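You operate a simulated robot arm through the tools that you are given. There is no shell and no other tool.

The job below is to be done with a simulated two-armed robot. You get a single attempt, and the scene is never put back.

TASK
Check the disc with the orange top under side light: clear to stock, bloom to hold.
Fine: switch the viewer off afterwards; the other discs stay. Where these are worked on the way, their far stop is far enough and under half their travel is too little: blue switch marked viewer.

It is judged by the outcome, as a careful person would: the job done as asked, and still so three seconds after it is handed in. It fails if anything else is knocked over, pushed out of place, dropped, spilled or broken.

THE ROBOT
Two 7-joint arms with two-finger grippers on one trunk that stands fixed in place. Base frame: the origin is at the foot of the trunk, x ahead of it, y to its left, z up. Lengths are in mm, angles in rad, forces in N, time in s.
The left shoulder is at [98, 175, 1025], the right one opposite. With the tool pointing down near the work surface each hand reaches from about 100 to 880 mm from the base axis, measured 20 degrees to its own side. Payload 2.94 kg a hand.
The tool frame of a hand sits at the grasp point between the pads (the TCP): z along the fingers, y along the line on which they close. The tips reach 30 mm beyond it. The gripper opens to 138 mm. The gripper's body begins 109 mm behind the TCP.
Orientation is told as [roll, pitch, yaw] about the base's x, y, z axes, in that order, counted from this pose: with the fingers straight down and closing along the base's y, the tool's x points along the base's -x, its y along +y and its z along -z.

THE INTERFACE
- The arms move only by the tool play_rows. It takes "left_increments", "right_increments" or both (then of equal length, played together; a hand with none holds still); each is a list of rows, each a list of 3 entries, a list of its own where there are three numbers: the turn, a rotation vector about the base's x, y, z in rad, then the shift along the base's x, y, z in mm, then the opening, from 0 (shut) to 1 (fully open). In form: [[[wx, wy, wz], [tx, ty, tz], hand], ...]. A call has 1 to 20 rows; each row shifts and turns the commanded pose from where the row before left it. Rows are played at 5 a second. More than 50 mm and 0.15 rad between two rows, or a gripper value outside its range, and nothing of the call is played. Where a pose cannot be reached the arm comes as near as it can. A force on the tool above 40 N (or 10 N above the force at the start of the call, whichever is more), or a blocked arm, ends the call early, and 0.2 s more pass. The fingers move at their own pace and stop on an object; they squeeze with about 35 N. The grip force told is the motor's: it shows also when the fingers shut on nothing. Time passes only in rows, and 0.2 s behind the last, so rows that do not move let the fingers close. The reply holds the time, the measured pose of the TCP, the force on the tool along the base axes, the opening and the grip force, in the units named above and with some noise, with the torque about the TCP (base axes, N m) and any sound that the robot's microphone picked up.
- Cameras (640 x 400 px; columns grow to the right, rows downward): "scene" is now at [211.1, 33.7, 1513.3]; the picture's right is [0.47, -0.88, -0.00], its down [-0.63, -0.33, -0.70] and it looks along [0.62, 0.33, -0.71] (base axes); focal length 339 px, centre (320, 200). "left" rides on the left gripper at [71, -19, -146] in its tool frame; the picture's right is [0.26, 0.97, 0.00], its down [-0.85, 0.23, -0.48] and it looks along [-0.46, 0.12, 0.88] (tool axes); focal length 280 px, centre (320, 200). "right" rides on the right gripper at [71, 19, -146] in its tool frame; the picture's right is [-0.26, 0.97, 0.00], its down [-0.85, -0.23, -0.48] and it looks along [-0.46, -0.12, 0.88] (tool axes); focal length 280 px, centre (320, 200). There is no depth. A picture from a camera that has moved, and an enlarged one, comes with that camera's place and axes in the base frame and with its lens. The place of the scene camera against the robot may be out by one fixed shift of up to 25 mm in any direction.
- capture(camera): a new picture of that camera. No time passes.
- lift_body(by): slides the trunk up (or, below 0, down) by that many mm; the arms and the scene camera ride with it, the base frame stays. It gives what a move gives, with no picture.
- turn_head(pan, tilt): turns the head with the scene camera to pan (to the left, within 2.094 rad either way) and tilt (down, from -0.506 to 1.204), counted from straight ahead of the robot. It gives what a move gives.
- inspect(camera, box): a new picture of the part [left, top, right, bottom] of that camera's present view, enlarged. No time passes.
- close_job(): hands the job in; it is judged then, once.

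Nothing tells you positions but the pictures and the camera data. Unless the task says otherwise, let go and move clear before handing in.

The tools are called after "Call:" as a command line: name --argument value ..., lists and objects as JSON in quotes. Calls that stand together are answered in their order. play_rows: Moves the arms, as the interface text tells. Its arguments: {"type":"object","properties":{"left_increments":{"type":"array"},"right_increments":{"type":"array"}},"required":[]} The other tools are called the same way: lift_body (by) slides the trunk up or down; turn_head (pan, tilt) turns the head that bears the scene camera; capture (camera) takes a picture; inspect (camera, box) takes an enlarged picture of a part of a camera's view; close_job () hands the job in.

At the start:

```text
time: 0.0
left_tool_pos: [539.1, 455.8, 1176.0]
left_tcp_rot: [-0.001, -0.002, -0.001]
left_ft_force: [-0.3, 0.2, 0.2]
left_wrist_torque: [0.01, -0.01, -0.03]
left_grip_width: 138.2
left_grasp_force: 0.1
right_tool_pos: [587.0, -42.6, 1080.3]
right_tcp_rot: [0.0, 0.001, -0.002]
right_ft_force: [0.2, 0.4, -0.9]
right_wrist_torque: [0.02, -0.01, -0.01]
right_grip_width: 138.1
right_grasp_force: 0.0
trunk travel left (down, up): [-200.0, 534.0]
head pan, tilt: [0.487, 0.789]
```

scene: 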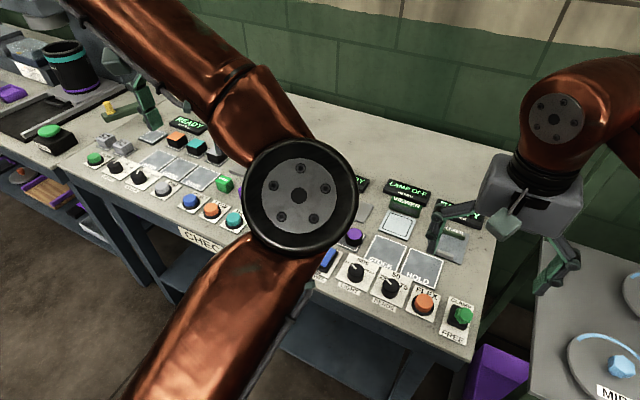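
right: 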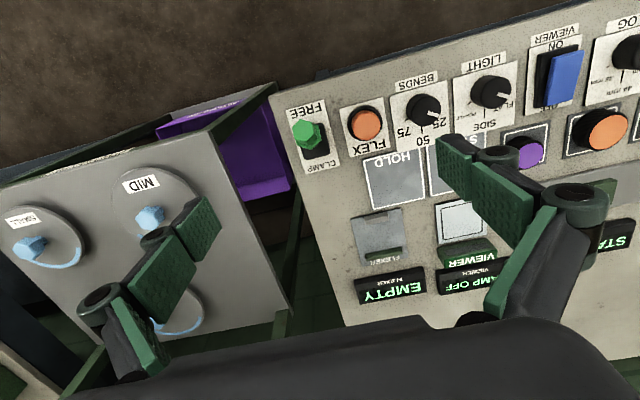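
left: 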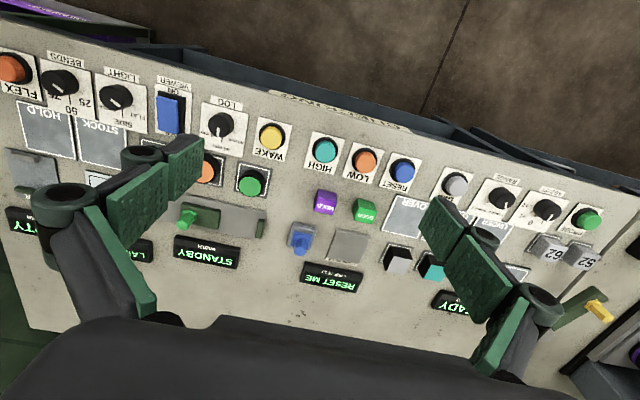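

I see a bench with panels: viewer plate, STOCK/HOLD trays, a blue VIEWER switch, LIGHT knob, and discs (orange, green, purple tops). I'll look closer before moving anything.

Call:
inspect --camera "right" --box '[400, 20, 640, 170]'

Call:
inspect --camera "right" --box '[280, 80, 520, 310]'

Call:
inspect --camera "left" --box '[0, 40, 280, 215]'

Call:
inspect --camera "scene" --box '[300, 160, 500, 340]'

```text
2.67 times, centred on (520, 95) of right
camera zoom: at [517.7, -23.5, 1225.6], right [0.26, 0.97, 0.0], down [0.85, -0.23, 0.47], along [0.46, -0.12, -0.88], focal length 748 px, centre (-213, 480)
```

zoom: 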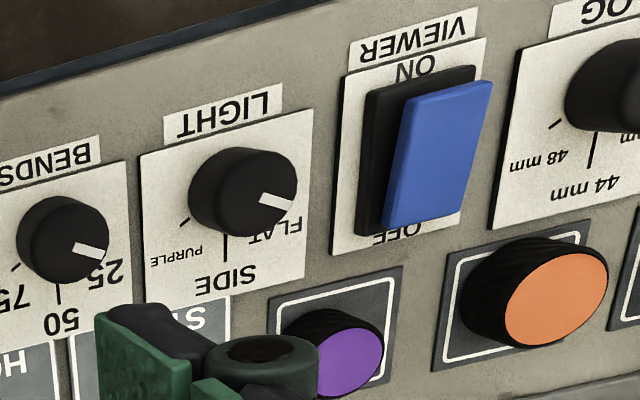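

```text
1.74 times, centred on (400, 195) of right
camera zoom: at [517.7, -23.5, 1225.6], right [0.26, 0.97, 0.0], down [0.85, -0.23, 0.47], along [0.46, -0.12, -0.88], focal length 488 px, centre (181, 209)
```

zoom: 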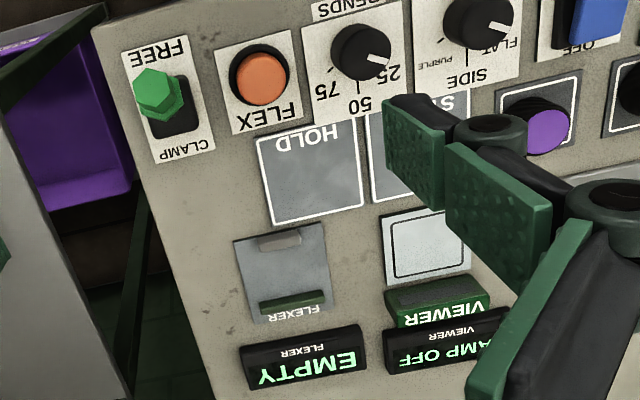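

```text
2.29 times, centred on (140, 128) of left
camera zoom: at [469.1, 437.4, 1321.6], right [-0.26, 0.97, 0.0], down [0.85, 0.23, 0.48], along [0.46, 0.12, -0.88], focal length 641 px, centre (731, 366)
```

zoom: 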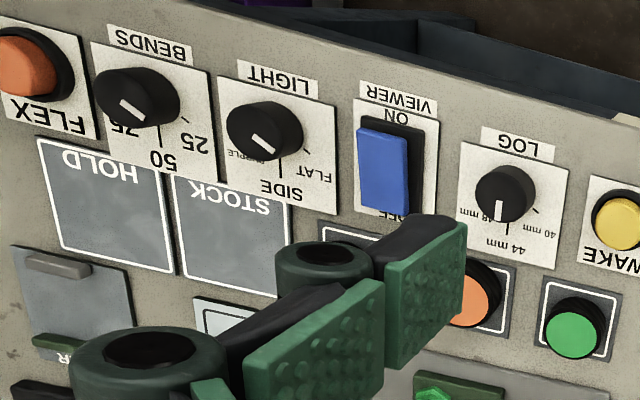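

```text
2.22 times, centred on (400, 250) of scene
camera zoom: at [211.1, 33.7, 1513.3], right [0.47, -0.88, 0.0], down [-0.63, -0.33, -0.7], along [0.62, 0.33, -0.71], focal length 754 px, centre (142, 89)
```

zoom: 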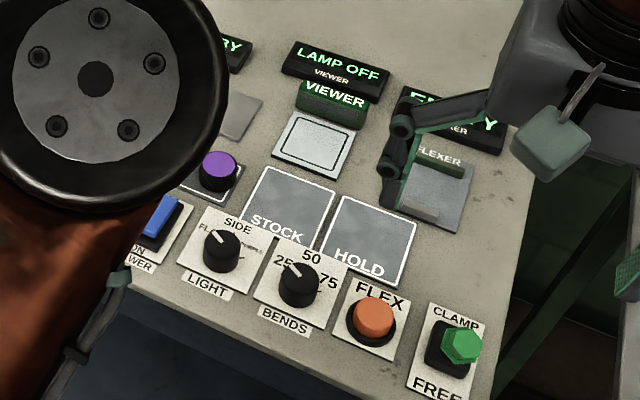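

The orange-topped disc is in the row behind the switches at about (694, 302, 880), with the viewer plate near (800, 125) and STOCK/HOLD near (695, 118)/(697, 32). I'll retract the right arm to the right and bring the left hand over for a better look.

Call:
play_rows --right_increments '[[[0, 0, 0], [-20, -40, 20], 1], [[0, 0, 0], [-20, -40, 20], 1], [[0, 0, 0], [-20, -40, 10], 1], [[0, 0, 0], [-20, -40, 10], 1], [[0, 0, 0], [-20, -40, 0], 1], [[0, 0, 0], [0, -30, 0], 1]]'

```text
time: 1.4
left_tool_pos: [540.2, 455.4, 1176.1]
left_tcp_rot: [0.0, -0.001, 0.0]
left_ft_force: [-1.0, 0.1, 1.0]
left_wrist_torque: [0.03, 0.04, -0.03]
left_grip_width: 137.8
left_grasp_force: 0.0
right_tool_pos: [487.8, -273.1, 1139.0]
right_tcp_rot: [0.002, 0.002, -0.002]
right_ft_force: [-0.3, -0.9, -0.2]
right_wrist_torque: [0.01, -0.01, 0.01]
right_grip_width: 138.0
right_grasp_force: 0.1
trunk travel left (down, up): [-200.0, 534.0]
head pan, tilt: [0.487, 0.789]
```

The right arm is clear. Now I'll bring the left hand across above the work area at height for a wrist-camera view.

Call:
play_rows --left_increments '[[[0, 0, 0], [-10, -45, 0], 1], [[0, 0, 0], [-10, -45, 0], 1], [[0, 0, 0], [-10, -45, 0], 1], [[0, 0, 0], [-10, -45, 0], 1], [[0, 0, 0], [0, -40, 0], 1], [[0, 0, 0], [0, -30, 0], 1], [[0, 0, 0], [0, 0, 0], 1]]'

Call:
capture --camera "left"

Call:
capture --camera "scene"

```text
time: 3.0
left_tool_pos: [499.7, 204.8, 1175.8]
left_tcp_rot: [-0.001, 0.0, 0.0]
left_ft_force: [0.4, -0.6, 0.2]
left_wrist_torque: [-0.01, -0.01, -0.01]
left_grip_width: 137.8
left_grasp_force: 0.1
right_tool_pos: [488.0, -271.8, 1138.6]
right_tcp_rot: [0.001, 0.002, -0.001]
right_ft_force: [-0.7, 0.0, 0.0]
right_wrist_torque: [-0.02, -0.01, 0.01]
right_grip_width: 138.1
right_grasp_force: 0.1
trunk travel left (down, up): [-200.0, 534.0]
head pan, tilt: [0.487, 0.789]
```

```text
taken
camera left: at [429.2, 185.9, 1320.9], right [-0.26, 0.96, 0.0], down [0.85, 0.23, 0.48], along [0.46, 0.12, -0.88], focal length 280 px, centre (320, 200)
```

left: 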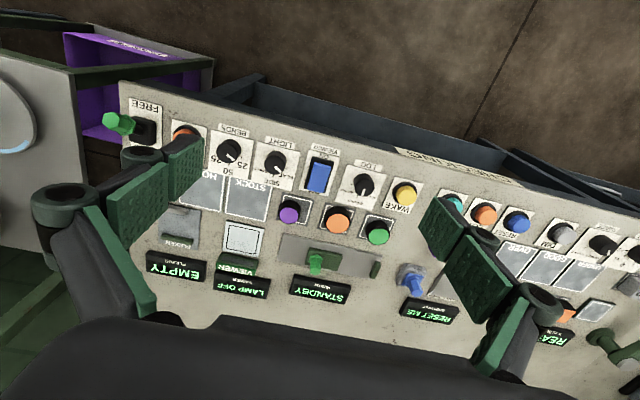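

```text
taken
camera scene: at [211.1, 33.7, 1513.3], right [0.47, -0.88, 0.0], down [-0.63, -0.33, -0.7], along [0.62, 0.33, -0.71], focal length 339 px, centre (320, 200)
```

scene: 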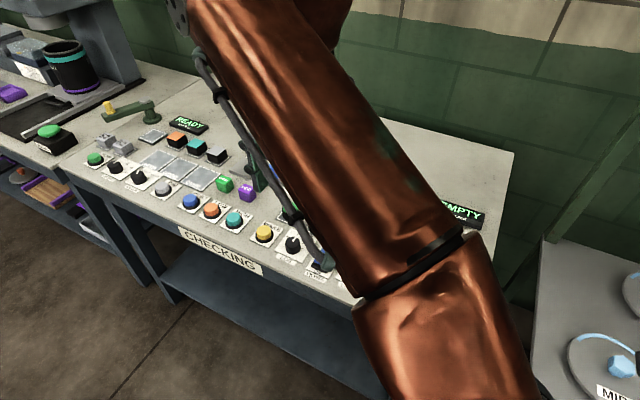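

Now the whole station is visible from the left wrist camera. I'll zoom in on the discs, switch and knob.

Call:
inspect --camera "left" --box '[200, 125, 420, 265]'

Call:
inspect --camera "left" --box '[130, 190, 400, 310]'

```text
2.86 times, centred on (310, 195) of left
camera zoom: at [429.2, 185.9, 1320.9], right [-0.26, 0.96, 0.0], down [0.85, 0.23, 0.48], along [0.46, 0.12, -0.88], focal length 801 px, centre (349, 214)
```

zoom: 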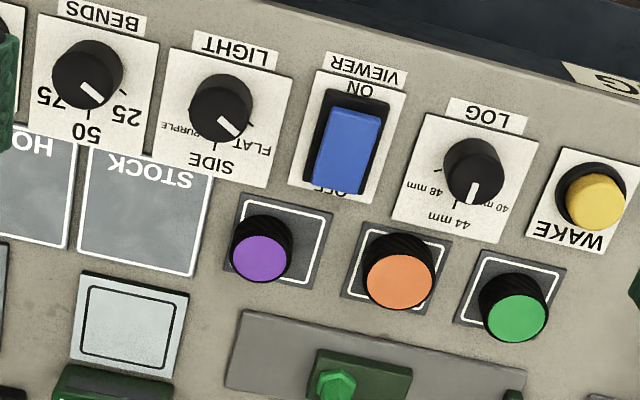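

```text
2.37 times, centred on (265, 250) of left
camera zoom: at [429.2, 185.9, 1320.9], right [-0.26, 0.96, 0.0], down [0.85, 0.23, 0.48], along [0.46, 0.12, -0.88], focal length 665 px, centre (450, 82)
```

zoom: 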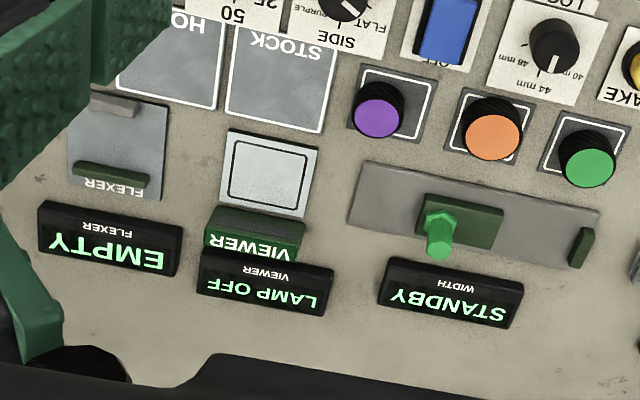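

The LIGHT knob points at FLAT (needs SIDE), the viewer lamp is off. I'll lower the left hand for a closer, more precise view of the knob, switch and discs.

Call:
play_rows --left_increments '[[[0, 0, 0], [10, 0, -40], 1], [[0, 0, 0], [10, 0, -40], 1], [[0, 0, 0], [10, 0, -40], 1], [[0, 0, 0], [0, 0, 0], 1]]'

Call:
capture --camera "left"

Call:
inspect --camera "left" --box '[200, 100, 440, 250]'

```text
time: 4.0
left_tool_pos: [531.4, 206.5, 1056.3]
left_tcp_rot: [-0.001, 0.0, 0.0]
left_ft_force: [-0.3, -0.4, -0.1]
left_wrist_torque: [0.0, -0.03, 0.0]
left_grip_width: 138.1
left_grasp_force: 0.1
right_tool_pos: [487.7, -273.2, 1139.0]
right_tcp_rot: [0.0, 0.002, 0.001]
right_ft_force: [-0.6, -0.3, 0.3]
right_wrist_torque: [-0.01, -0.01, -0.02]
right_grip_width: 137.9
right_grasp_force: 0.1
trunk travel left (down, up): [-200.0, 534.0]
head pan, tilt: [0.487, 0.789]
```

```text
taken
camera left: at [460.0, 187.8, 1201.1], right [-0.26, 0.97, 0.0], down [0.85, 0.23, 0.48], along [0.46, 0.13, -0.88], focal length 280 px, centre (320, 200)
```

left: 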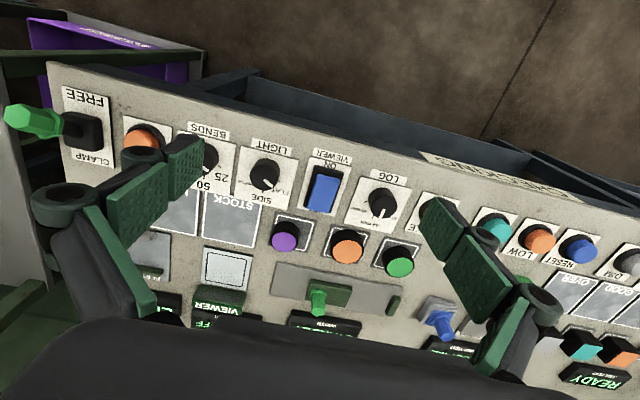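

```text
2.67 times, centred on (320, 175) of left
camera zoom: at [460.0, 187.8, 1201.1], right [-0.26, 0.97, 0.0], down [0.85, 0.23, 0.48], along [0.46, 0.13, -0.88], focal length 748 px, centre (320, 267)
```

zoom: 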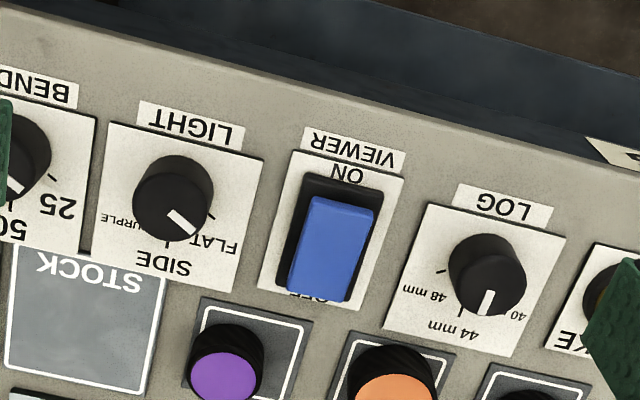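

Table/plates are at z≈866; the LIGHT knob is centred near (606, 158) with its pointer about 59° left of SIDE (SIDE points along +x). The VIEWER rocker is around (618, 234). I'll move the left hand above the LIGHT knob and check alignment.

Call:
play_rows --left_increments '[[[0, 0, 0], [25, -16, -30], 0.5], [[0, 0, 0], [25, -16, -30], 0.5], [[0, 0, 0], [24.6, -16.5, -26.3], 0.5], [[0, 0, 0], [0, 0, 0], 0.5], [[0, 0, 0], [0, 0, 0], 0.5]]'

Call:
capture --camera "left"

Call:
inspect --camera "left" --box '[240, 80, 440, 205]'

```text
time: 5.2
left_tool_pos: [603.3, 159.3, 968.3]
left_tcp_rot: [0.001, 0.0, 0.001]
left_ft_force: [0.2, 0.0, 0.2]
left_wrist_torque: [-0.01, 0.02, -0.03]
left_grip_width: 69.1
left_grasp_force: 0.1
right_tool_pos: [488.6, -272.7, 1138.5]
right_tcp_rot: [0.002, 0.002, -0.001]
right_ft_force: [-0.6, -0.3, 0.1]
right_wrist_torque: [-0.01, 0.01, 0.0]
right_grip_width: 137.9
right_grasp_force: 0.1
trunk travel left (down, up): [-200.0, 534.0]
head pan, tilt: [0.487, 0.789]
```

```text
taken
camera left: at [533.0, 139.5, 1113.2], right [-0.26, 0.96, 0.0], down [0.85, 0.23, 0.48], along [0.46, 0.13, -0.88], focal length 280 px, centre (320, 200)
```

left: 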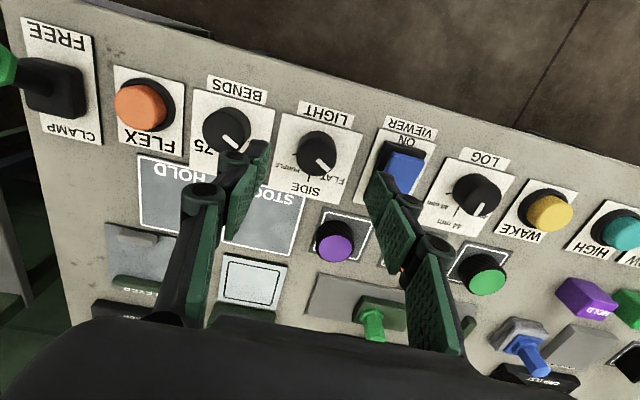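

```text
3.20 times, centred on (340, 142) of left
camera zoom: at [533.0, 139.5, 1113.2], right [-0.26, 0.96, 0.0], down [0.85, 0.23, 0.48], along [0.46, 0.13, -0.88], focal length 897 px, centre (256, 384)
```

zoom: 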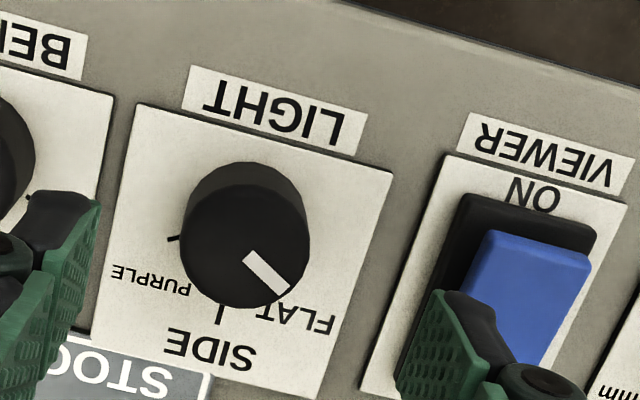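

The knob top is centred near (611, 158, 889), ~33 mm across, pointer ~60° from SIDE. I'll lower around it and grip it.

Call:
play_rows --left_increments '[[[0, 0, 0], [7.3, 1, -20], 0.5], [[0, 0, 0], [0, 0, -25], 0.5], [[0, 0, 0], [0, 0, -22], 0.5], [[0, 0, 0], [0, 0, 0], 0.5], [[0, 0, 0], [0, 0, 0], 0.2], [[0, 0, 0], [0, 0, 0], 0.15], [[0, 0, 0], [0, 0, 0], 0.15]]'

Call:
capture --camera "left"

```text
time: 6.8
left_tool_pos: [611.9, 158.3, 901.2]
left_tcp_rot: [-0.001, 0.002, 0.0]
left_ft_force: [-0.8, -3.7, -1.2]
left_wrist_torque: [-0.18, -0.16, -0.02]
left_grip_width: 34.2
left_grasp_force: 28.8
right_tool_pos: [489.1, -274.1, 1139.1]
right_tcp_rot: [0.003, 0.001, 0.001]
right_ft_force: [-0.1, 0.2, 0.1]
right_wrist_torque: [0.0, -0.03, 0.02]
right_grip_width: 138.1
right_grasp_force: 0.0
trunk travel left (down, up): [-200.0, 534.0]
head pan, tilt: [0.487, 0.789]
```

```text
taken
camera left: at [540.8, 139.0, 1046.0], right [-0.26, 0.97, 0.0], down [0.85, 0.23, 0.48], along [0.46, 0.12, -0.88], focal length 280 px, centre (320, 200)
```

left: 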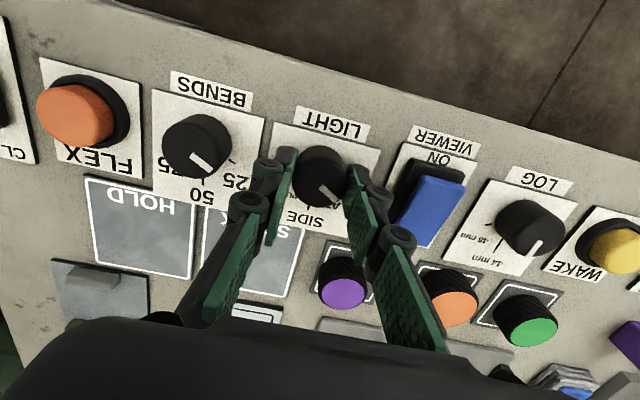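

The knob is gripped (34 mm). I'll turn it clockwise about 60° toward SIDE.

Call:
play_rows --left_increments '[[[0, 0, -0.131], [0, 0, 0], 0.15], [[0, 0, -0.131], [0, 0, 0], 0.15], [[0, 0, -0.131], [0, 0, 0], 0.15], [[0, 0, -0.131], [0, 0, 0], 0.15], [[0, 0, -0.131], [0, 0, 0], 0.15], [[0, 0, -0.131], [0, 0, 0], 0.15], [[0, 0, -0.131], [0, 0, 0], 0.15], [[0, 0, -0.13], [0, 0, 0], 0.15], [[0, 0, 0], [0, 0, 0], 0.15]]'

Call:
capture --camera "left"

Call:
inspect --camera "left" --box '[240, 100, 400, 240]'

```text
time: 8.8
left_tool_pos: [612.2, 159.2, 899.9]
left_tcp_rot: [-0.004, 0.001, -1.048]
left_ft_force: [-2.9, -0.6, -26.1]
left_wrist_torque: [0.58, 0.31, -0.02]
left_grip_width: 34.1
left_grasp_force: 45.3
right_tool_pos: [489.7, -272.6, 1138.2]
right_tcp_rot: [0.0, 0.003, 0.0]
right_ft_force: [0.6, -0.2, 1.1]
right_wrist_torque: [-0.02, -0.03, 0.04]
right_grip_width: 137.9
right_grasp_force: 0.0
trunk travel left (down, up): [-200.0, 534.0]
head pan, tilt: [0.487, 0.789]
```

```text
taken
camera left: at [560.6, 210.6, 1046.4], right [0.71, 0.71, 0.0], down [0.62, -0.62, 0.47], along [0.33, -0.34, -0.88], focal length 280 px, centre (320, 200)
```

left: 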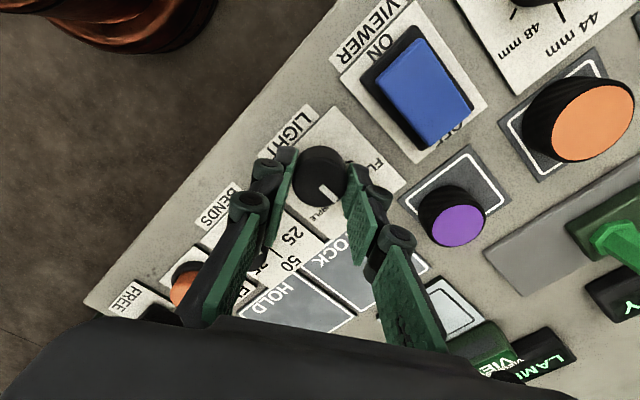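

```text
2.86 times, centred on (320, 170) of left
camera zoom: at [560.6, 210.6, 1046.4], right [0.71, 0.71, 0.0], down [0.62, -0.62, 0.47], along [0.33, -0.34, -0.88], focal length 801 px, centre (320, 286)
```

zoom: 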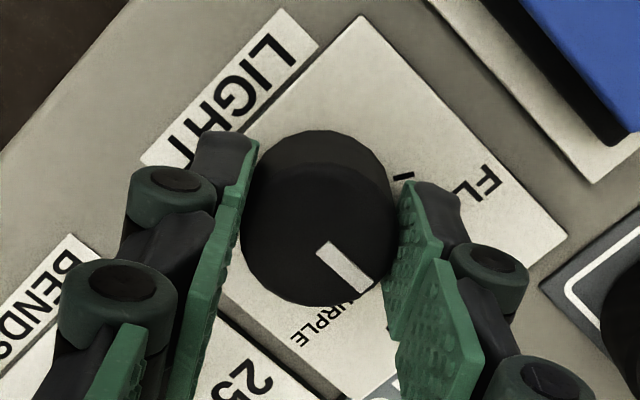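

The pointer now lines up with SIDE (+x). I'll release, rise, rotate back, and check the knob.

Call:
play_rows --left_increments '[[[0, 0, 0], [0, 0, 0], 0.35], [[0, 0, 0], [0, 0, 0], 0.45], [[0, 0, 0], [0, 0, 0], 0.5], [[0, 0, 0], [0, 0, 30], 0.5], [[0, 0, 0], [0, 0, 40], 0.5], [[0, 0, 0.131], [-5, 0, 30], 0.5], [[0, 0, 0.131], [-10, 0, 10], 0.5], [[0, 0, 0.131], [-10, 0, 0], 0.5], [[0, 0, 0.131], [-10, 0, 0], 0.5], [[0, 0, 0.131], [-10, 0, 0], 0.5], [[0, 0, 0.131], [-10, 5, 0], 0.5], [[0, 0, 0.131], [-10, 10, 0], 0.5], [[0, 0, 0.13], [-10, 10, 0], 0.5], [[0, 0, 0], [0, 0, 0], 0.5]]'

Call:
capture --camera "left"

Call:
inspect --camera "left" --box '[220, 60, 460, 210]'

```text
time: 11.8
left_tool_pos: [537.8, 182.8, 1013.6]
left_tcp_rot: [-0.001, 0.001, 0.001]
left_ft_force: [-0.1, 0.4, -0.2]
left_wrist_torque: [-0.02, 0.01, 0.01]
left_grip_width: 69.0
left_grasp_force: 0.0
right_tool_pos: [489.2, -273.4, 1139.1]
right_tcp_rot: [0.002, 0.002, -0.001]
right_ft_force: [0.1, 0.6, 0.1]
right_wrist_torque: [-0.04, -0.01, 0.04]
right_grip_width: 138.1
right_grasp_force: 0.0
trunk travel left (down, up): [-200.0, 534.0]
head pan, tilt: [0.487, 0.789]
```

```text
taken
camera left: at [467.0, 163.8, 1158.2], right [-0.26, 0.96, 0.0], down [0.85, 0.23, 0.48], along [0.46, 0.13, -0.88], focal length 280 px, centre (320, 200)
```

left: 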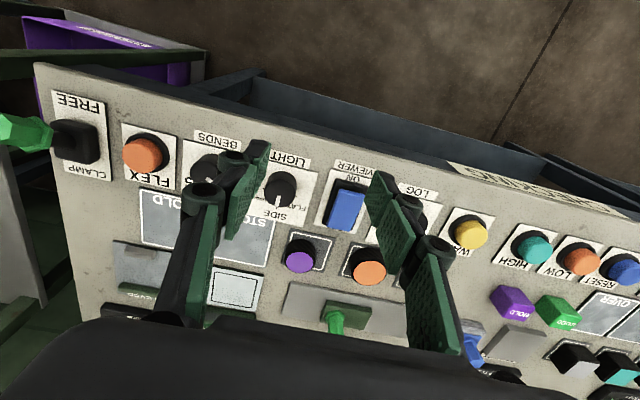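

```text
2.67 times, centred on (340, 135) of left
camera zoom: at [467.0, 163.8, 1158.2], right [-0.26, 0.96, 0.0], down [0.85, 0.23, 0.48], along [0.46, 0.13, -0.88], focal length 748 px, centre (267, 373)
```

zoom: 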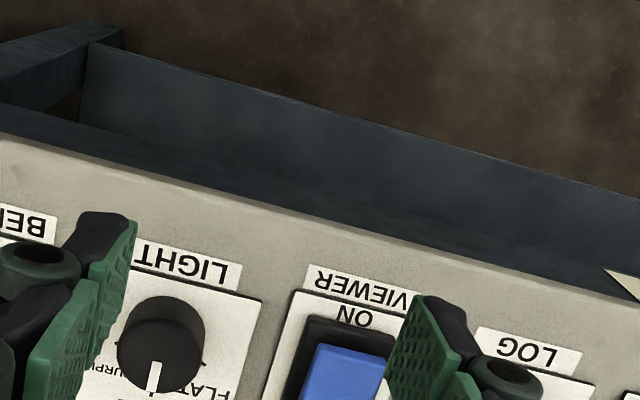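

LIGHT is at SIDE. Next I'll hover the left hand over the orange-topped disc, near (699, 296).

Call:
play_rows --left_increments '[[[0, 0, 0], [33, 22.5, 0], 0.6], [[0, 0, 0], [33, 22.5, -10], 0.6], [[0, 0, 0], [33, 22.5, -10], 0.6], [[0, 0, 0], [33, 22.5, -14], 0.6], [[0, 0, 0], [31, 22.7, -13.7], 0.6], [[0, 0, 0], [0, 0, 0], 0.6]]'

Call:
capture --camera "left"

Call:
inspect --camera "left" --box '[220, 90, 440, 230]'

```text
time: 13.2
left_tool_pos: [699.5, 296.9, 969.0]
left_tcp_rot: [0.001, -0.001, -0.001]
left_ft_force: [-0.5, -0.6, -0.2]
left_wrist_torque: [0.03, -0.04, 0.02]
left_grip_width: 82.8
left_grasp_force: 0.1
right_tool_pos: [486.6, -273.9, 1139.2]
right_tcp_rot: [0.003, 0.0, 0.0]
right_ft_force: [-0.6, -0.2, -1.3]
right_wrist_torque: [0.02, -0.06, -0.01]
right_grip_width: 138.1
right_grasp_force: 0.0
trunk travel left (down, up): [-200.0, 534.0]
head pan, tilt: [0.487, 0.789]
```

```text
taken
camera left: at [628.9, 277.7, 1114.2], right [-0.26, 0.97, 0.0], down [0.85, 0.23, 0.48], along [0.46, 0.13, -0.88], focal length 280 px, centre (320, 200)
```

left: 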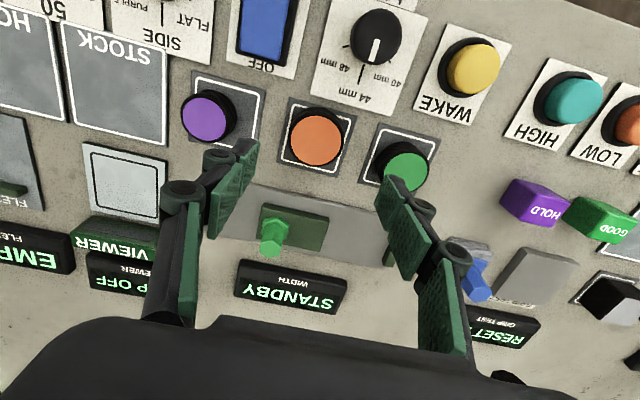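

```text
2.86 times, centred on (330, 160) of left
camera zoom: at [628.9, 277.7, 1114.2], right [-0.26, 0.97, 0.0], down [0.85, 0.23, 0.48], along [0.46, 0.13, -0.88], focal length 801 px, centre (291, 314)
```

zoom: 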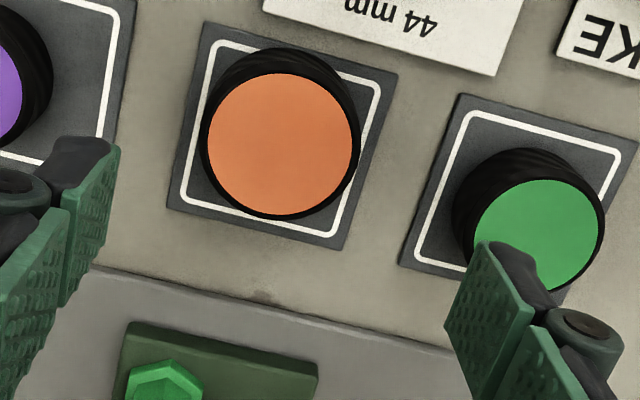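

The disc top is centred near (691.5, 294) at z≈895, about 43 mm across. I'll descend partway, check, then close on it.

Call:
play_rows --left_increments '[[[0, 0, 0], [-8, -2.5, -20], 0.6], [[0, 0, 0], [0, 0, -20], 0.6], [[0, 0, 0], [0, 0, 0], 0.6]]'

Call:
capture --camera "left"

```text
time: 14.0
left_tool_pos: [692.7, 296.5, 927.2]
left_tcp_rot: [0.001, 0.0, 0.0]
left_ft_force: [-0.2, -0.3, -0.1]
left_wrist_torque: [0.02, -0.02, 0.0]
left_grip_width: 82.7
left_grasp_force: 0.0
right_tool_pos: [487.6, -272.2, 1138.7]
right_tcp_rot: [0.003, -0.001, 0.0]
right_ft_force: [-0.6, 0.9, 0.4]
right_wrist_torque: [0.02, -0.04, -0.02]
right_grip_width: 138.1
right_grasp_force: 0.0
trunk travel left (down, up): [-200.0, 534.0]
head pan, tilt: [0.487, 0.789]
```

```text
taken
camera left: at [623.1, 276.8, 1072.5], right [-0.26, 0.97, 0.0], down [0.85, 0.23, 0.48], along [0.46, 0.13, -0.88], focal length 280 px, centre (320, 200)
```

left: 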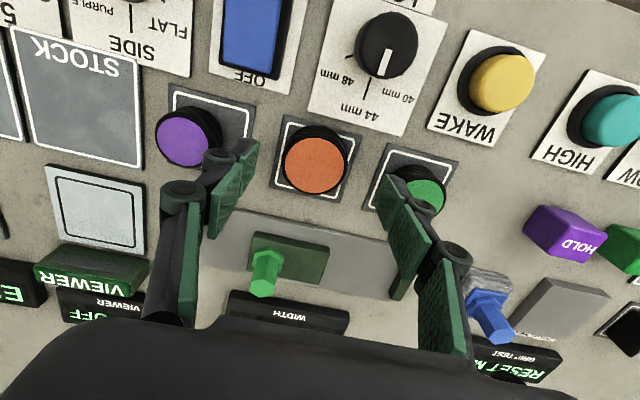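

Disc centre reads (691.5, 292.5). I'll narrow the opening a little, lower to z≈903 and grip.

Call:
play_rows --left_increments '[[[0, 0, 0], [-1.5, -3, 0], 0.5], [[0, 0, 0], [0, 0, -12], 0.5], [[0, 0, 0], [0, 0, -12], 0.5], [[0, 0, 0], [0, 0, 0], 0.3], [[0, 0, 0], [0, 0, 0], 0.2], [[0, 0, 0], [0, 0, 0], 0.2], [[0, 0, 0], [0, 0, 0], 0.2]]'

Call:
capture --camera "left"

```text
time: 15.6
left_tool_pos: [690.3, 291.0, 902.8]
left_tcp_rot: [0.0, -0.002, 0.001]
left_ft_force: [1.0, 0.9, 2.7]
left_wrist_torque: [0.05, -0.06, 0.01]
left_grip_width: 46.8
left_grasp_force: 35.4
right_tool_pos: [486.9, -273.8, 1138.9]
right_tcp_rot: [0.0, 0.002, 0.001]
right_ft_force: [-0.4, -0.7, 0.1]
right_wrist_torque: [0.0, -0.01, -0.01]
right_grip_width: 138.1
right_grasp_force: 0.0
trunk travel left (down, up): [-200.0, 534.0]
head pan, tilt: [0.487, 0.789]
```

```text
taken
camera left: at [620.2, 272.2, 1047.7], right [-0.26, 0.97, 0.0], down [0.85, 0.23, 0.48], along [0.46, 0.13, -0.88], focal length 280 px, centre (320, 200)
```

left: 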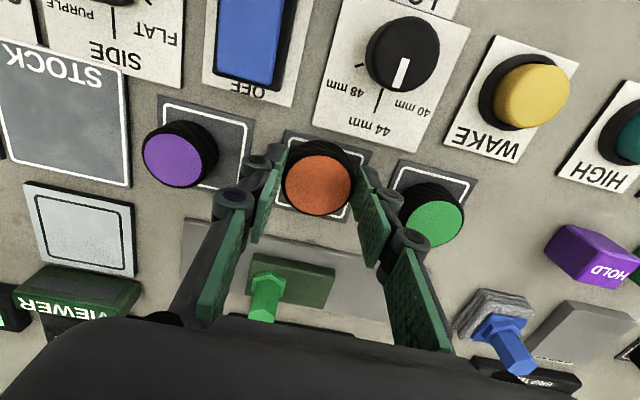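

The disc is gripped (46.8 mm). I'll lift it 100 mm straight up and verify it came along.

Call:
play_rows --left_increments '[[[0, 0, 0], [0, 0, 15], 0.2], [[0, 0, 0], [0, 0, 35], 0.2], [[0, 0, 0], [0, 0, 40], 0.2], [[0, 0, 0], [0, 0, 20], 0.2], [[0, 0, 0], [0, 0, 0], 0.2]]'

Call:
capture --camera "left"

Call:
inspect --camera "left" --box '[60, 100, 360, 290]'

```text
time: 16.8
left_tool_pos: [690.0, 290.4, 1011.0]
left_tcp_rot: [0.001, 0.0, -0.001]
left_ft_force: [-0.6, 0.9, -0.9]
left_wrist_torque: [0.0, 0.02, -0.01]
left_grip_width: 46.5
left_grasp_force: 34.9
right_tool_pos: [487.9, -274.1, 1139.6]
right_tcp_rot: [0.0, 0.002, 0.0]
right_ft_force: [0.8, 0.2, -0.3]
right_wrist_torque: [-0.02, 0.01, -0.01]
right_grip_width: 138.0
right_grasp_force: 0.0
trunk travel left (down, up): [-200.0, 534.0]
head pan, tilt: [0.487, 0.789]
```

```text
taken
camera left: at [620.0, 271.4, 1155.7], right [-0.26, 0.96, 0.0], down [0.85, 0.23, 0.48], along [0.46, 0.13, -0.88], focal length 280 px, centre (320, 200)
```

left: 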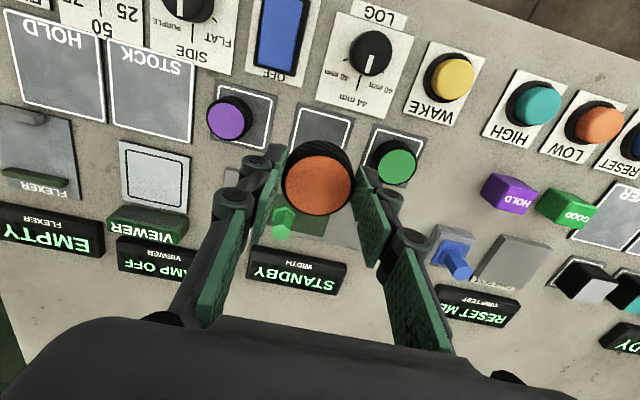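

```text
2.11 times, centred on (210, 195) of left
camera zoom: at [620.0, 271.4, 1155.7], right [-0.26, 0.96, 0.0], down [0.85, 0.23, 0.48], along [0.46, 0.13, -0.88], focal length 590 px, centre (552, 210)
```

zoom: 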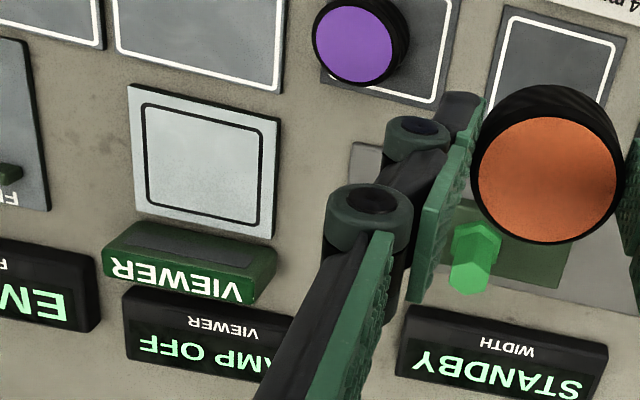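

The disc is held. The viewer plate is centred near (790, 126); I'll carry the disc over it at height and check.

Call:
play_rows --left_increments '[[[0, 0, 0], [20, -33, 0], 0.2], [[0, 0, 0], [20, -33, 0], 0.2], [[0, 0, 0], [20, -33, 0], 0.2], [[0, 0, 0], [20, -33, 0], 0.2], [[0, 0, 0], [20, -32.5, -20], 0.2], [[0, 0, 0], [0, 0, -20], 0.2], [[0, 0, 0], [0, 0, 0], 0.2]]'

Call:
capture --camera "left"

Call:
inspect --camera "left" --box '[200, 80, 440, 230]'

```text
time: 18.4
left_tool_pos: [789.9, 124.1, 970.6]
left_tcp_rot: [0.001, 0.0, 0.0]
left_ft_force: [0.7, 0.8, 0.1]
left_wrist_torque: [0.03, -0.02, 0.03]
left_grip_width: 46.5
left_grasp_force: 35.2
right_tool_pos: [487.0, -273.4, 1138.4]
right_tcp_rot: [0.0, 0.002, 0.0]
right_ft_force: [0.4, 0.5, 0.1]
right_wrist_torque: [0.02, -0.02, 0.0]
right_grip_width: 138.1
right_grasp_force: 0.0
trunk travel left (down, up): [-200.0, 534.0]
head pan, tilt: [0.487, 0.789]
```

```text
taken
camera left: at [720.2, 106.0, 1116.3], right [-0.26, 0.97, 0.0], down [0.85, 0.23, 0.48], along [0.46, 0.13, -0.88], focal length 280 px, centre (320, 200)
```

left: 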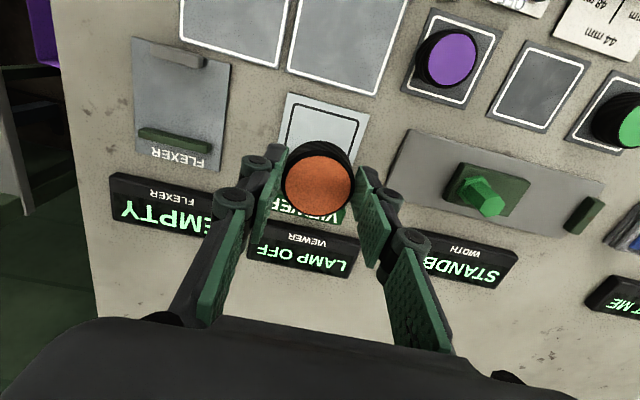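

```text
2.67 times, centred on (320, 155) of left
camera zoom: at [720.2, 106.0, 1116.3], right [-0.26, 0.97, 0.0], down [0.85, 0.23, 0.48], along [0.46, 0.13, -0.88], focal length 748 px, centre (320, 320)
```

zoom: 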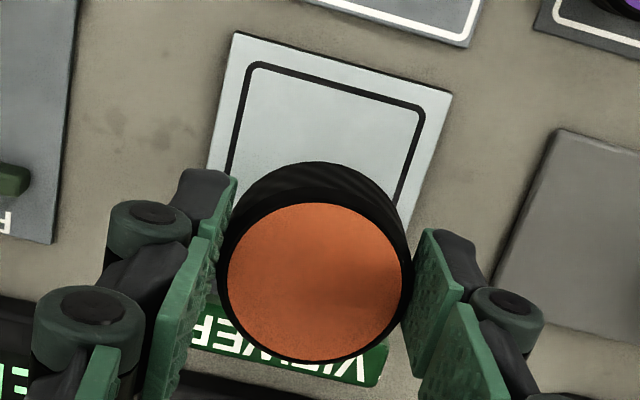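

The plate outline is centred near (793, 124). I'll lower the disc onto it gently.

Call:
play_rows --left_increments '[[[0, 0, 0], [2, 0, -25], 0.2], [[0, 0, 0], [0, 0, -25], 0.2], [[0, 0, 0], [0, 0, -10], 0.2], [[0, 0, 0], [0, 0, 0], 0.2]]'

Call:
capture --camera "left"

```text
time: 19.4
left_tool_pos: [791.4, 125.0, 911.6]
left_tcp_rot: [0.0, 0.001, 0.0]
left_ft_force: [0.3, -0.2, -0.1]
left_wrist_torque: [-0.01, -0.02, -0.03]
left_grip_width: 46.3
left_grasp_force: 35.0
right_tool_pos: [488.8, -273.7, 1139.1]
right_tcp_rot: [0.002, -0.001, 0.0]
right_ft_force: [-0.4, -0.7, 1.0]
right_wrist_torque: [-0.04, 0.0, 0.0]
right_grip_width: 138.1
right_grasp_force: 0.1
trunk travel left (down, up): [-200.0, 534.0]
head pan, tilt: [0.487, 0.789]
```

```text
taken
camera left: at [721.7, 106.4, 1056.5], right [-0.26, 0.97, 0.0], down [0.85, 0.23, 0.48], along [0.46, 0.12, -0.88], focal length 280 px, centre (320, 200)
```

left: 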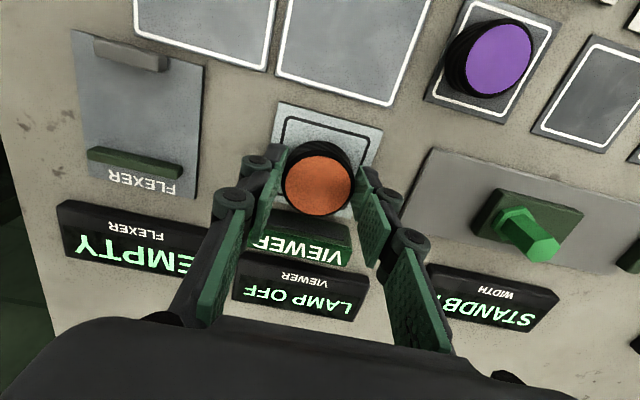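

The disc is a few millimetres above the plate; I'll lower in small steps watching the force.

Call:
play_rows --left_increments '[[[0, 0, 0], [0, 0, -2], 0.2], [[0, 0, 0], [0, 0, -2], 0.2], [[0, 0, 0], [0, 0, -1], 0.2], [[0, 0, 0], [0, 0, 0], 0.2]]'

```text
time: 20.4
left_tool_pos: [790.9, 126.4, 905.8]
left_tcp_rot: [0.001, -0.001, 0.002]
left_ft_force: [-0.1, -0.1, 0.3]
left_wrist_torque: [-0.02, -0.01, -0.01]
left_grip_width: 47.0
left_grasp_force: 34.7
right_tool_pos: [487.9, -273.6, 1139.3]
right_tcp_rot: [0.001, 0.003, 0.002]
right_ft_force: [0.8, 0.5, 0.0]
right_wrist_torque: [-0.01, -0.01, 0.02]
right_grip_width: 138.0
right_grasp_force: 0.0
trunk travel left (down, up): [-200.0, 534.0]
head pan, tilt: [0.487, 0.789]
```

Call:
play_rows --left_increments '[[[0, 0, 0], [0, 0, -1], 0.2], [[0, 0, 0], [0, 0, -1], 0.2], [[0, 0, 0], [0, 0, 0], 0.2]]'

```text
time: 21.2
left_tool_pos: [791.3, 126.4, 906.3]
left_tcp_rot: [0.001, -0.003, 0.001]
left_ft_force: [3.2, -0.2, 12.6]
left_wrist_torque: [-0.02, -0.15, -0.01]
left_grip_width: 46.5
left_grasp_force: 35.1
right_tool_pos: [487.3, -273.2, 1138.7]
right_tcp_rot: [0.002, 0.001, 0.001]
right_ft_force: [-0.4, -0.5, 0.4]
right_wrist_torque: [0.05, 0.01, 0.01]
right_grip_width: 137.8
right_grasp_force: 0.0
trunk travel left (down, up): [-200.0, 534.0]
head pan, tilt: [0.487, 0.789]
```

The disc is touching the plate (12.6 N upward). I'll release and rise straight up.

Call:
play_rows --left_increments '[[[0, 0, 0], [0, 0, 0.5], 0.4], [[0, 0, 0], [0, 0, 0.5], 0.5], [[0, 0, 0], [0, 0, 0], 0.5], [[0, 0, 0], [0, 0, 30], 0.5], [[0, 0, 0], [0, 0, 40], 0.5], [[0, 0, 0], [0, 0, 20], 0.5], [[0, 0, 0], [0, 0, 0], 0.5]]'

Call:
capture --camera "left"

Call:
inspect --camera "left" --box '[220, 60, 420, 220]'

```text
time: 22.8
left_tool_pos: [791.2, 126.7, 996.9]
left_tcp_rot: [-0.001, 0.002, 0.0]
left_ft_force: [0.3, 0.8, 0.3]
left_wrist_torque: [0.0, -0.01, 0.02]
left_grip_width: 68.7
left_grasp_force: 0.1
right_tool_pos: [488.0, -273.0, 1137.5]
right_tcp_rot: [0.002, 0.004, 0.0]
right_ft_force: [-0.6, -0.4, 0.2]
right_wrist_torque: [0.0, -0.01, -0.01]
right_grip_width: 138.0
right_grasp_force: 0.1
trunk travel left (down, up): [-200.0, 534.0]
head pan, tilt: [0.487, 0.789]
```

```text
taken
camera left: at [721.7, 107.4, 1141.2], right [-0.26, 0.96, 0.0], down [0.85, 0.23, 0.48], along [0.46, 0.13, -0.88], focal length 280 px, centre (320, 200)
```

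left: 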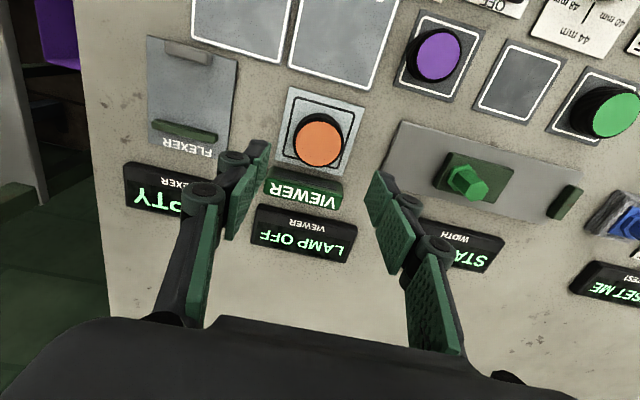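

```text
2.50 times, centred on (320, 140) of left
camera zoom: at [721.7, 107.4, 1141.2], right [-0.26, 0.96, 0.0], down [0.85, 0.23, 0.48], along [0.46, 0.13, -0.88], focal length 701 px, centre (320, 350)
```

zoom: 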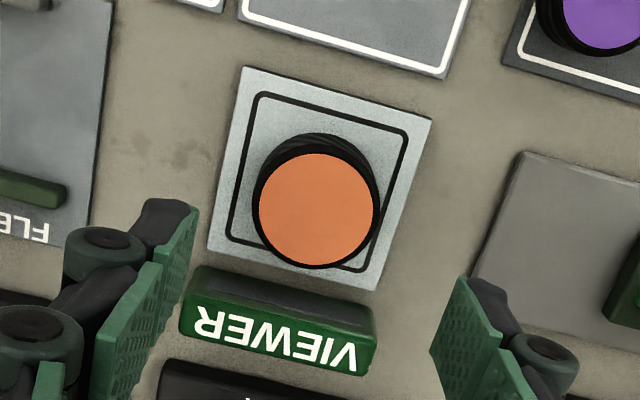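

The disc sits well inside the viewer plate. Now I'll move back over the blue VIEWER switch for a close look at its state.

Call:
play_rows --left_increments '[[[0, 0, 0], [-38, 18, 0], 0.5], [[0, 0, 0], [-38, 18, 0], 0.5], [[0, 0, 0], [-38, 18, 0], 0.5], [[0, 0, 0], [-38, 18, 0], 0.5], [[0, 0, 0], [-38, 18, 0], 0.6], [[0, 0, 0], [-38, 17, 0], 0.7], [[0, 0, 0], [0, 0, 0], 0.7]]'

Call:
capture --camera "left"

Call:
inspect --camera "left" --box '[240, 110, 400, 250]'

Call:
capture --camera "scene"

```text
time: 24.4
left_tool_pos: [566.0, 230.4, 997.9]
left_tcp_rot: [0.001, 0.0, 0.0]
left_ft_force: [0.0, 0.9, -0.7]
left_wrist_torque: [0.02, 0.02, 0.0]
left_grip_width: 96.6
left_grasp_force: 0.2
right_tool_pos: [489.1, -273.8, 1138.1]
right_tcp_rot: [0.001, 0.002, 0.002]
right_ft_force: [0.1, -0.1, -0.3]
right_wrist_torque: [-0.03, 0.03, 0.03]
right_grip_width: 137.8
right_grasp_force: 0.0
trunk travel left (down, up): [-200.0, 534.0]
head pan, tilt: [0.487, 0.789]
```

```text
taken
camera left: at [494.6, 211.3, 1142.6], right [-0.26, 0.97, 0.0], down [0.85, 0.23, 0.47], along [0.46, 0.13, -0.88], focal length 280 px, centre (320, 200)
```

left: 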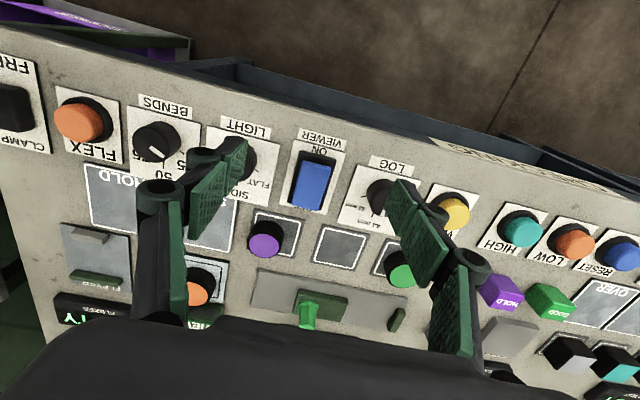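

```text
2.86 times, centred on (320, 180) of left
camera zoom: at [494.6, 211.3, 1142.6], right [-0.26, 0.97, 0.0], down [0.85, 0.23, 0.47], along [0.46, 0.13, -0.88], focal length 801 px, centre (320, 257)
```

zoom: 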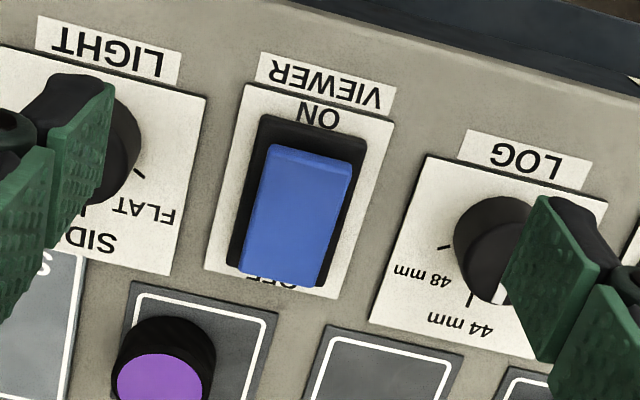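

```text
taken
camera scene: at [212.4, 32.4, 1513.0], right [0.47, -0.88, 0.0], down [-0.63, -0.33, -0.7], along [0.62, 0.33, -0.71], focal length 339 px, centre (320, 200)
```

scene: 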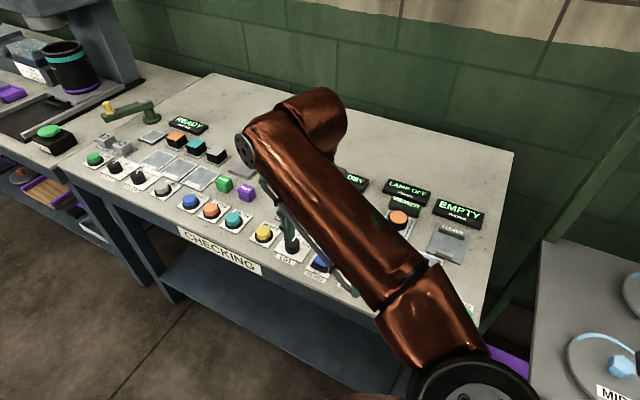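

The rocker spans about x 586–650 at y≈235; ON end is the near end (x≈598), OFF currently pressed. I'll close the fingers and hover over the ON end.

Call:
play_rows --left_increments '[[[0, 0, 0], [15, 2, -20], 0.3], [[0, 0, 0], [17, 2.6, -25], 0.0], [[0, 0, 0], [0, 0, 0], 0.0], [[0, 0, 0], [0, 0, 0], 0.0], [[0, 0, 0], [0, 0, 0], 0.0], [[0, 0, 0], [0, 0, 0], 0.0]]'

Call:
capture --camera "left"

Call:
inspect --camera "left" --box '[220, 60, 440, 220]'

```text
time: 25.8
left_tool_pos: [596.1, 236.2, 954.1]
left_tcp_rot: [0.0, -0.001, 0.0]
left_ft_force: [0.4, 0.3, 0.2]
left_wrist_torque: [-0.01, 0.0, 0.03]
left_grip_width: 0.3
left_grasp_force: 23.3
right_tool_pos: [487.8, -273.6, 1139.3]
right_tcp_rot: [0.004, 0.003, 0.001]
right_ft_force: [0.6, 0.0, -0.4]
right_wrist_torque: [0.04, -0.02, 0.01]
right_grip_width: 138.3
right_grasp_force: 0.0
trunk travel left (down, up): [-200.0, 534.0]
head pan, tilt: [0.487, 0.789]
```

```text
taken
camera left: at [525.5, 217.0, 1098.0], right [-0.26, 0.96, 0.0], down [0.85, 0.23, 0.48], along [0.46, 0.13, -0.88], focal length 280 px, centre (320, 200)
```

left: 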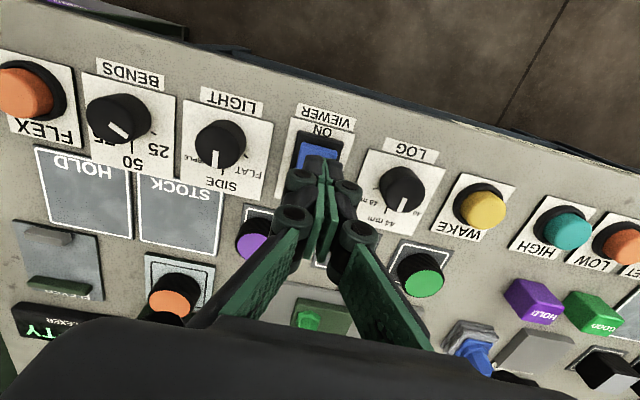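

```text
2.50 times, centred on (330, 140) of left
camera zoom: at [525.5, 217.0, 1098.0], right [-0.26, 0.96, 0.0], down [0.85, 0.23, 0.48], along [0.46, 0.13, -0.88], focal length 701 px, centre (295, 350)
```

zoom: 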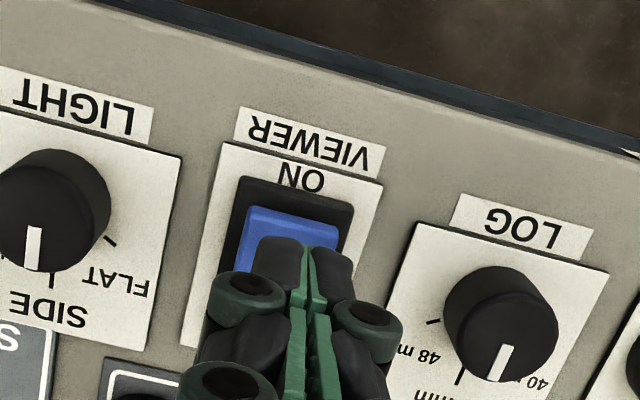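

Fingers are closed above the ON end. I'll descend stepwise, watching force.

Call:
play_rows --left_increments '[[[0, 0, 0], [0, 0, -15], 0.0], [[0, 0, 0], [0, 0, -12], 0.0], [[0, 0, 0], [0, 0, 0], 0.0]]'

Call:
inspect --camera "left" --box '[220, 60, 440, 220]'

```text
time: 26.6
left_tool_pos: [595.9, 238.5, 924.1]
left_tcp_rot: [-0.001, 0.003, 0.0]
left_ft_force: [0.4, 0.5, -0.1]
left_wrist_torque: [-0.01, 0.01, 0.05]
left_grip_width: 0.0
left_grasp_force: 28.8
right_tool_pos: [487.6, -274.2, 1138.8]
right_tcp_rot: [0.001, 0.001, 0.0]
right_ft_force: [0.6, -0.1, 0.2]
right_wrist_torque: [-0.04, 0.02, 0.05]
right_grip_width: 138.2
right_grasp_force: 0.1
trunk travel left (down, up): [-200.0, 534.0]
head pan, tilt: [0.487, 0.789]
```

```text
2.50 times, centred on (330, 140) of left
camera zoom: at [524.9, 217.6, 1069.8], right [-0.26, 0.97, 0.0], down [0.85, 0.23, 0.48], along [0.46, 0.13, -0.88], focal length 701 px, centre (295, 350)
```

zoom: 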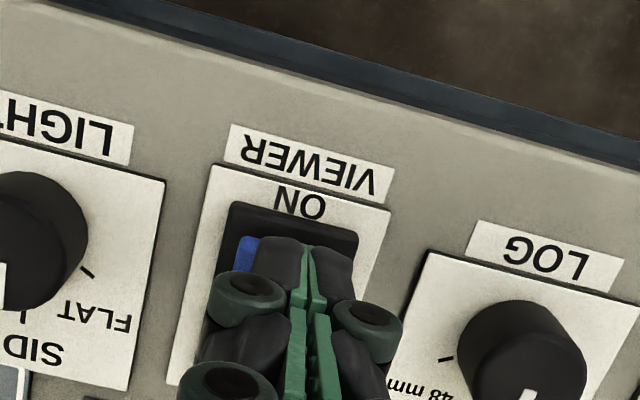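

Call:
play_rows --left_increments '[[[0, 0, 0], [0, -2, -3], 0.0], [[0, 0, 0], [0, 0, -3], 0.0], [[0, 0, 0], [0, 0, 0], 0.0]]'

```text
time: 27.4
left_tool_pos: [594.9, 236.1, 917.3]
left_tcp_rot: [0.0, 0.0, 0.001]
left_ft_force: [-1.2, -0.1, 0.0]
left_wrist_torque: [-0.01, 0.01, -0.01]
left_grip_width: 0.0
left_grasp_force: 28.7
right_tool_pos: [486.7, -273.4, 1139.7]
right_tcp_rot: [0.001, 0.0, 0.001]
right_ft_force: [0.2, 0.4, 0.2]
right_wrist_torque: [0.0, -0.04, 0.02]
right_grip_width: 137.9
right_grasp_force: 0.0
trunk travel left (down, up): [-200.0, 534.0]
head pan, tilt: [0.487, 0.789]
```

Call:
play_rows --left_increments '[[[0, 0, 0], [0, 0, -3], 0.0], [[0, 0, 0], [0, 0, -3], 0.0], [[0, 0, 0], [0, 0, 0], 0.0]]'

```text
time: 28.2
left_tool_pos: [595.2, 235.3, 910.8]
left_tcp_rot: [0.001, 0.0, 0.0]
left_ft_force: [0.6, 0.1, 0.4]
left_wrist_torque: [0.01, -0.01, 0.01]
left_grip_width: 0.0
left_grasp_force: 28.8
right_tool_pos: [487.7, -273.0, 1138.0]
right_tcp_rot: [0.0, 0.002, -0.001]
right_ft_force: [0.5, 0.2, 1.1]
right_wrist_torque: [-0.01, 0.02, -0.02]
right_grip_width: 138.0
right_grasp_force: 0.0
trunk travel left (down, up): [-200.0, 534.0]
head pan, tilt: [0.487, 0.789]
```

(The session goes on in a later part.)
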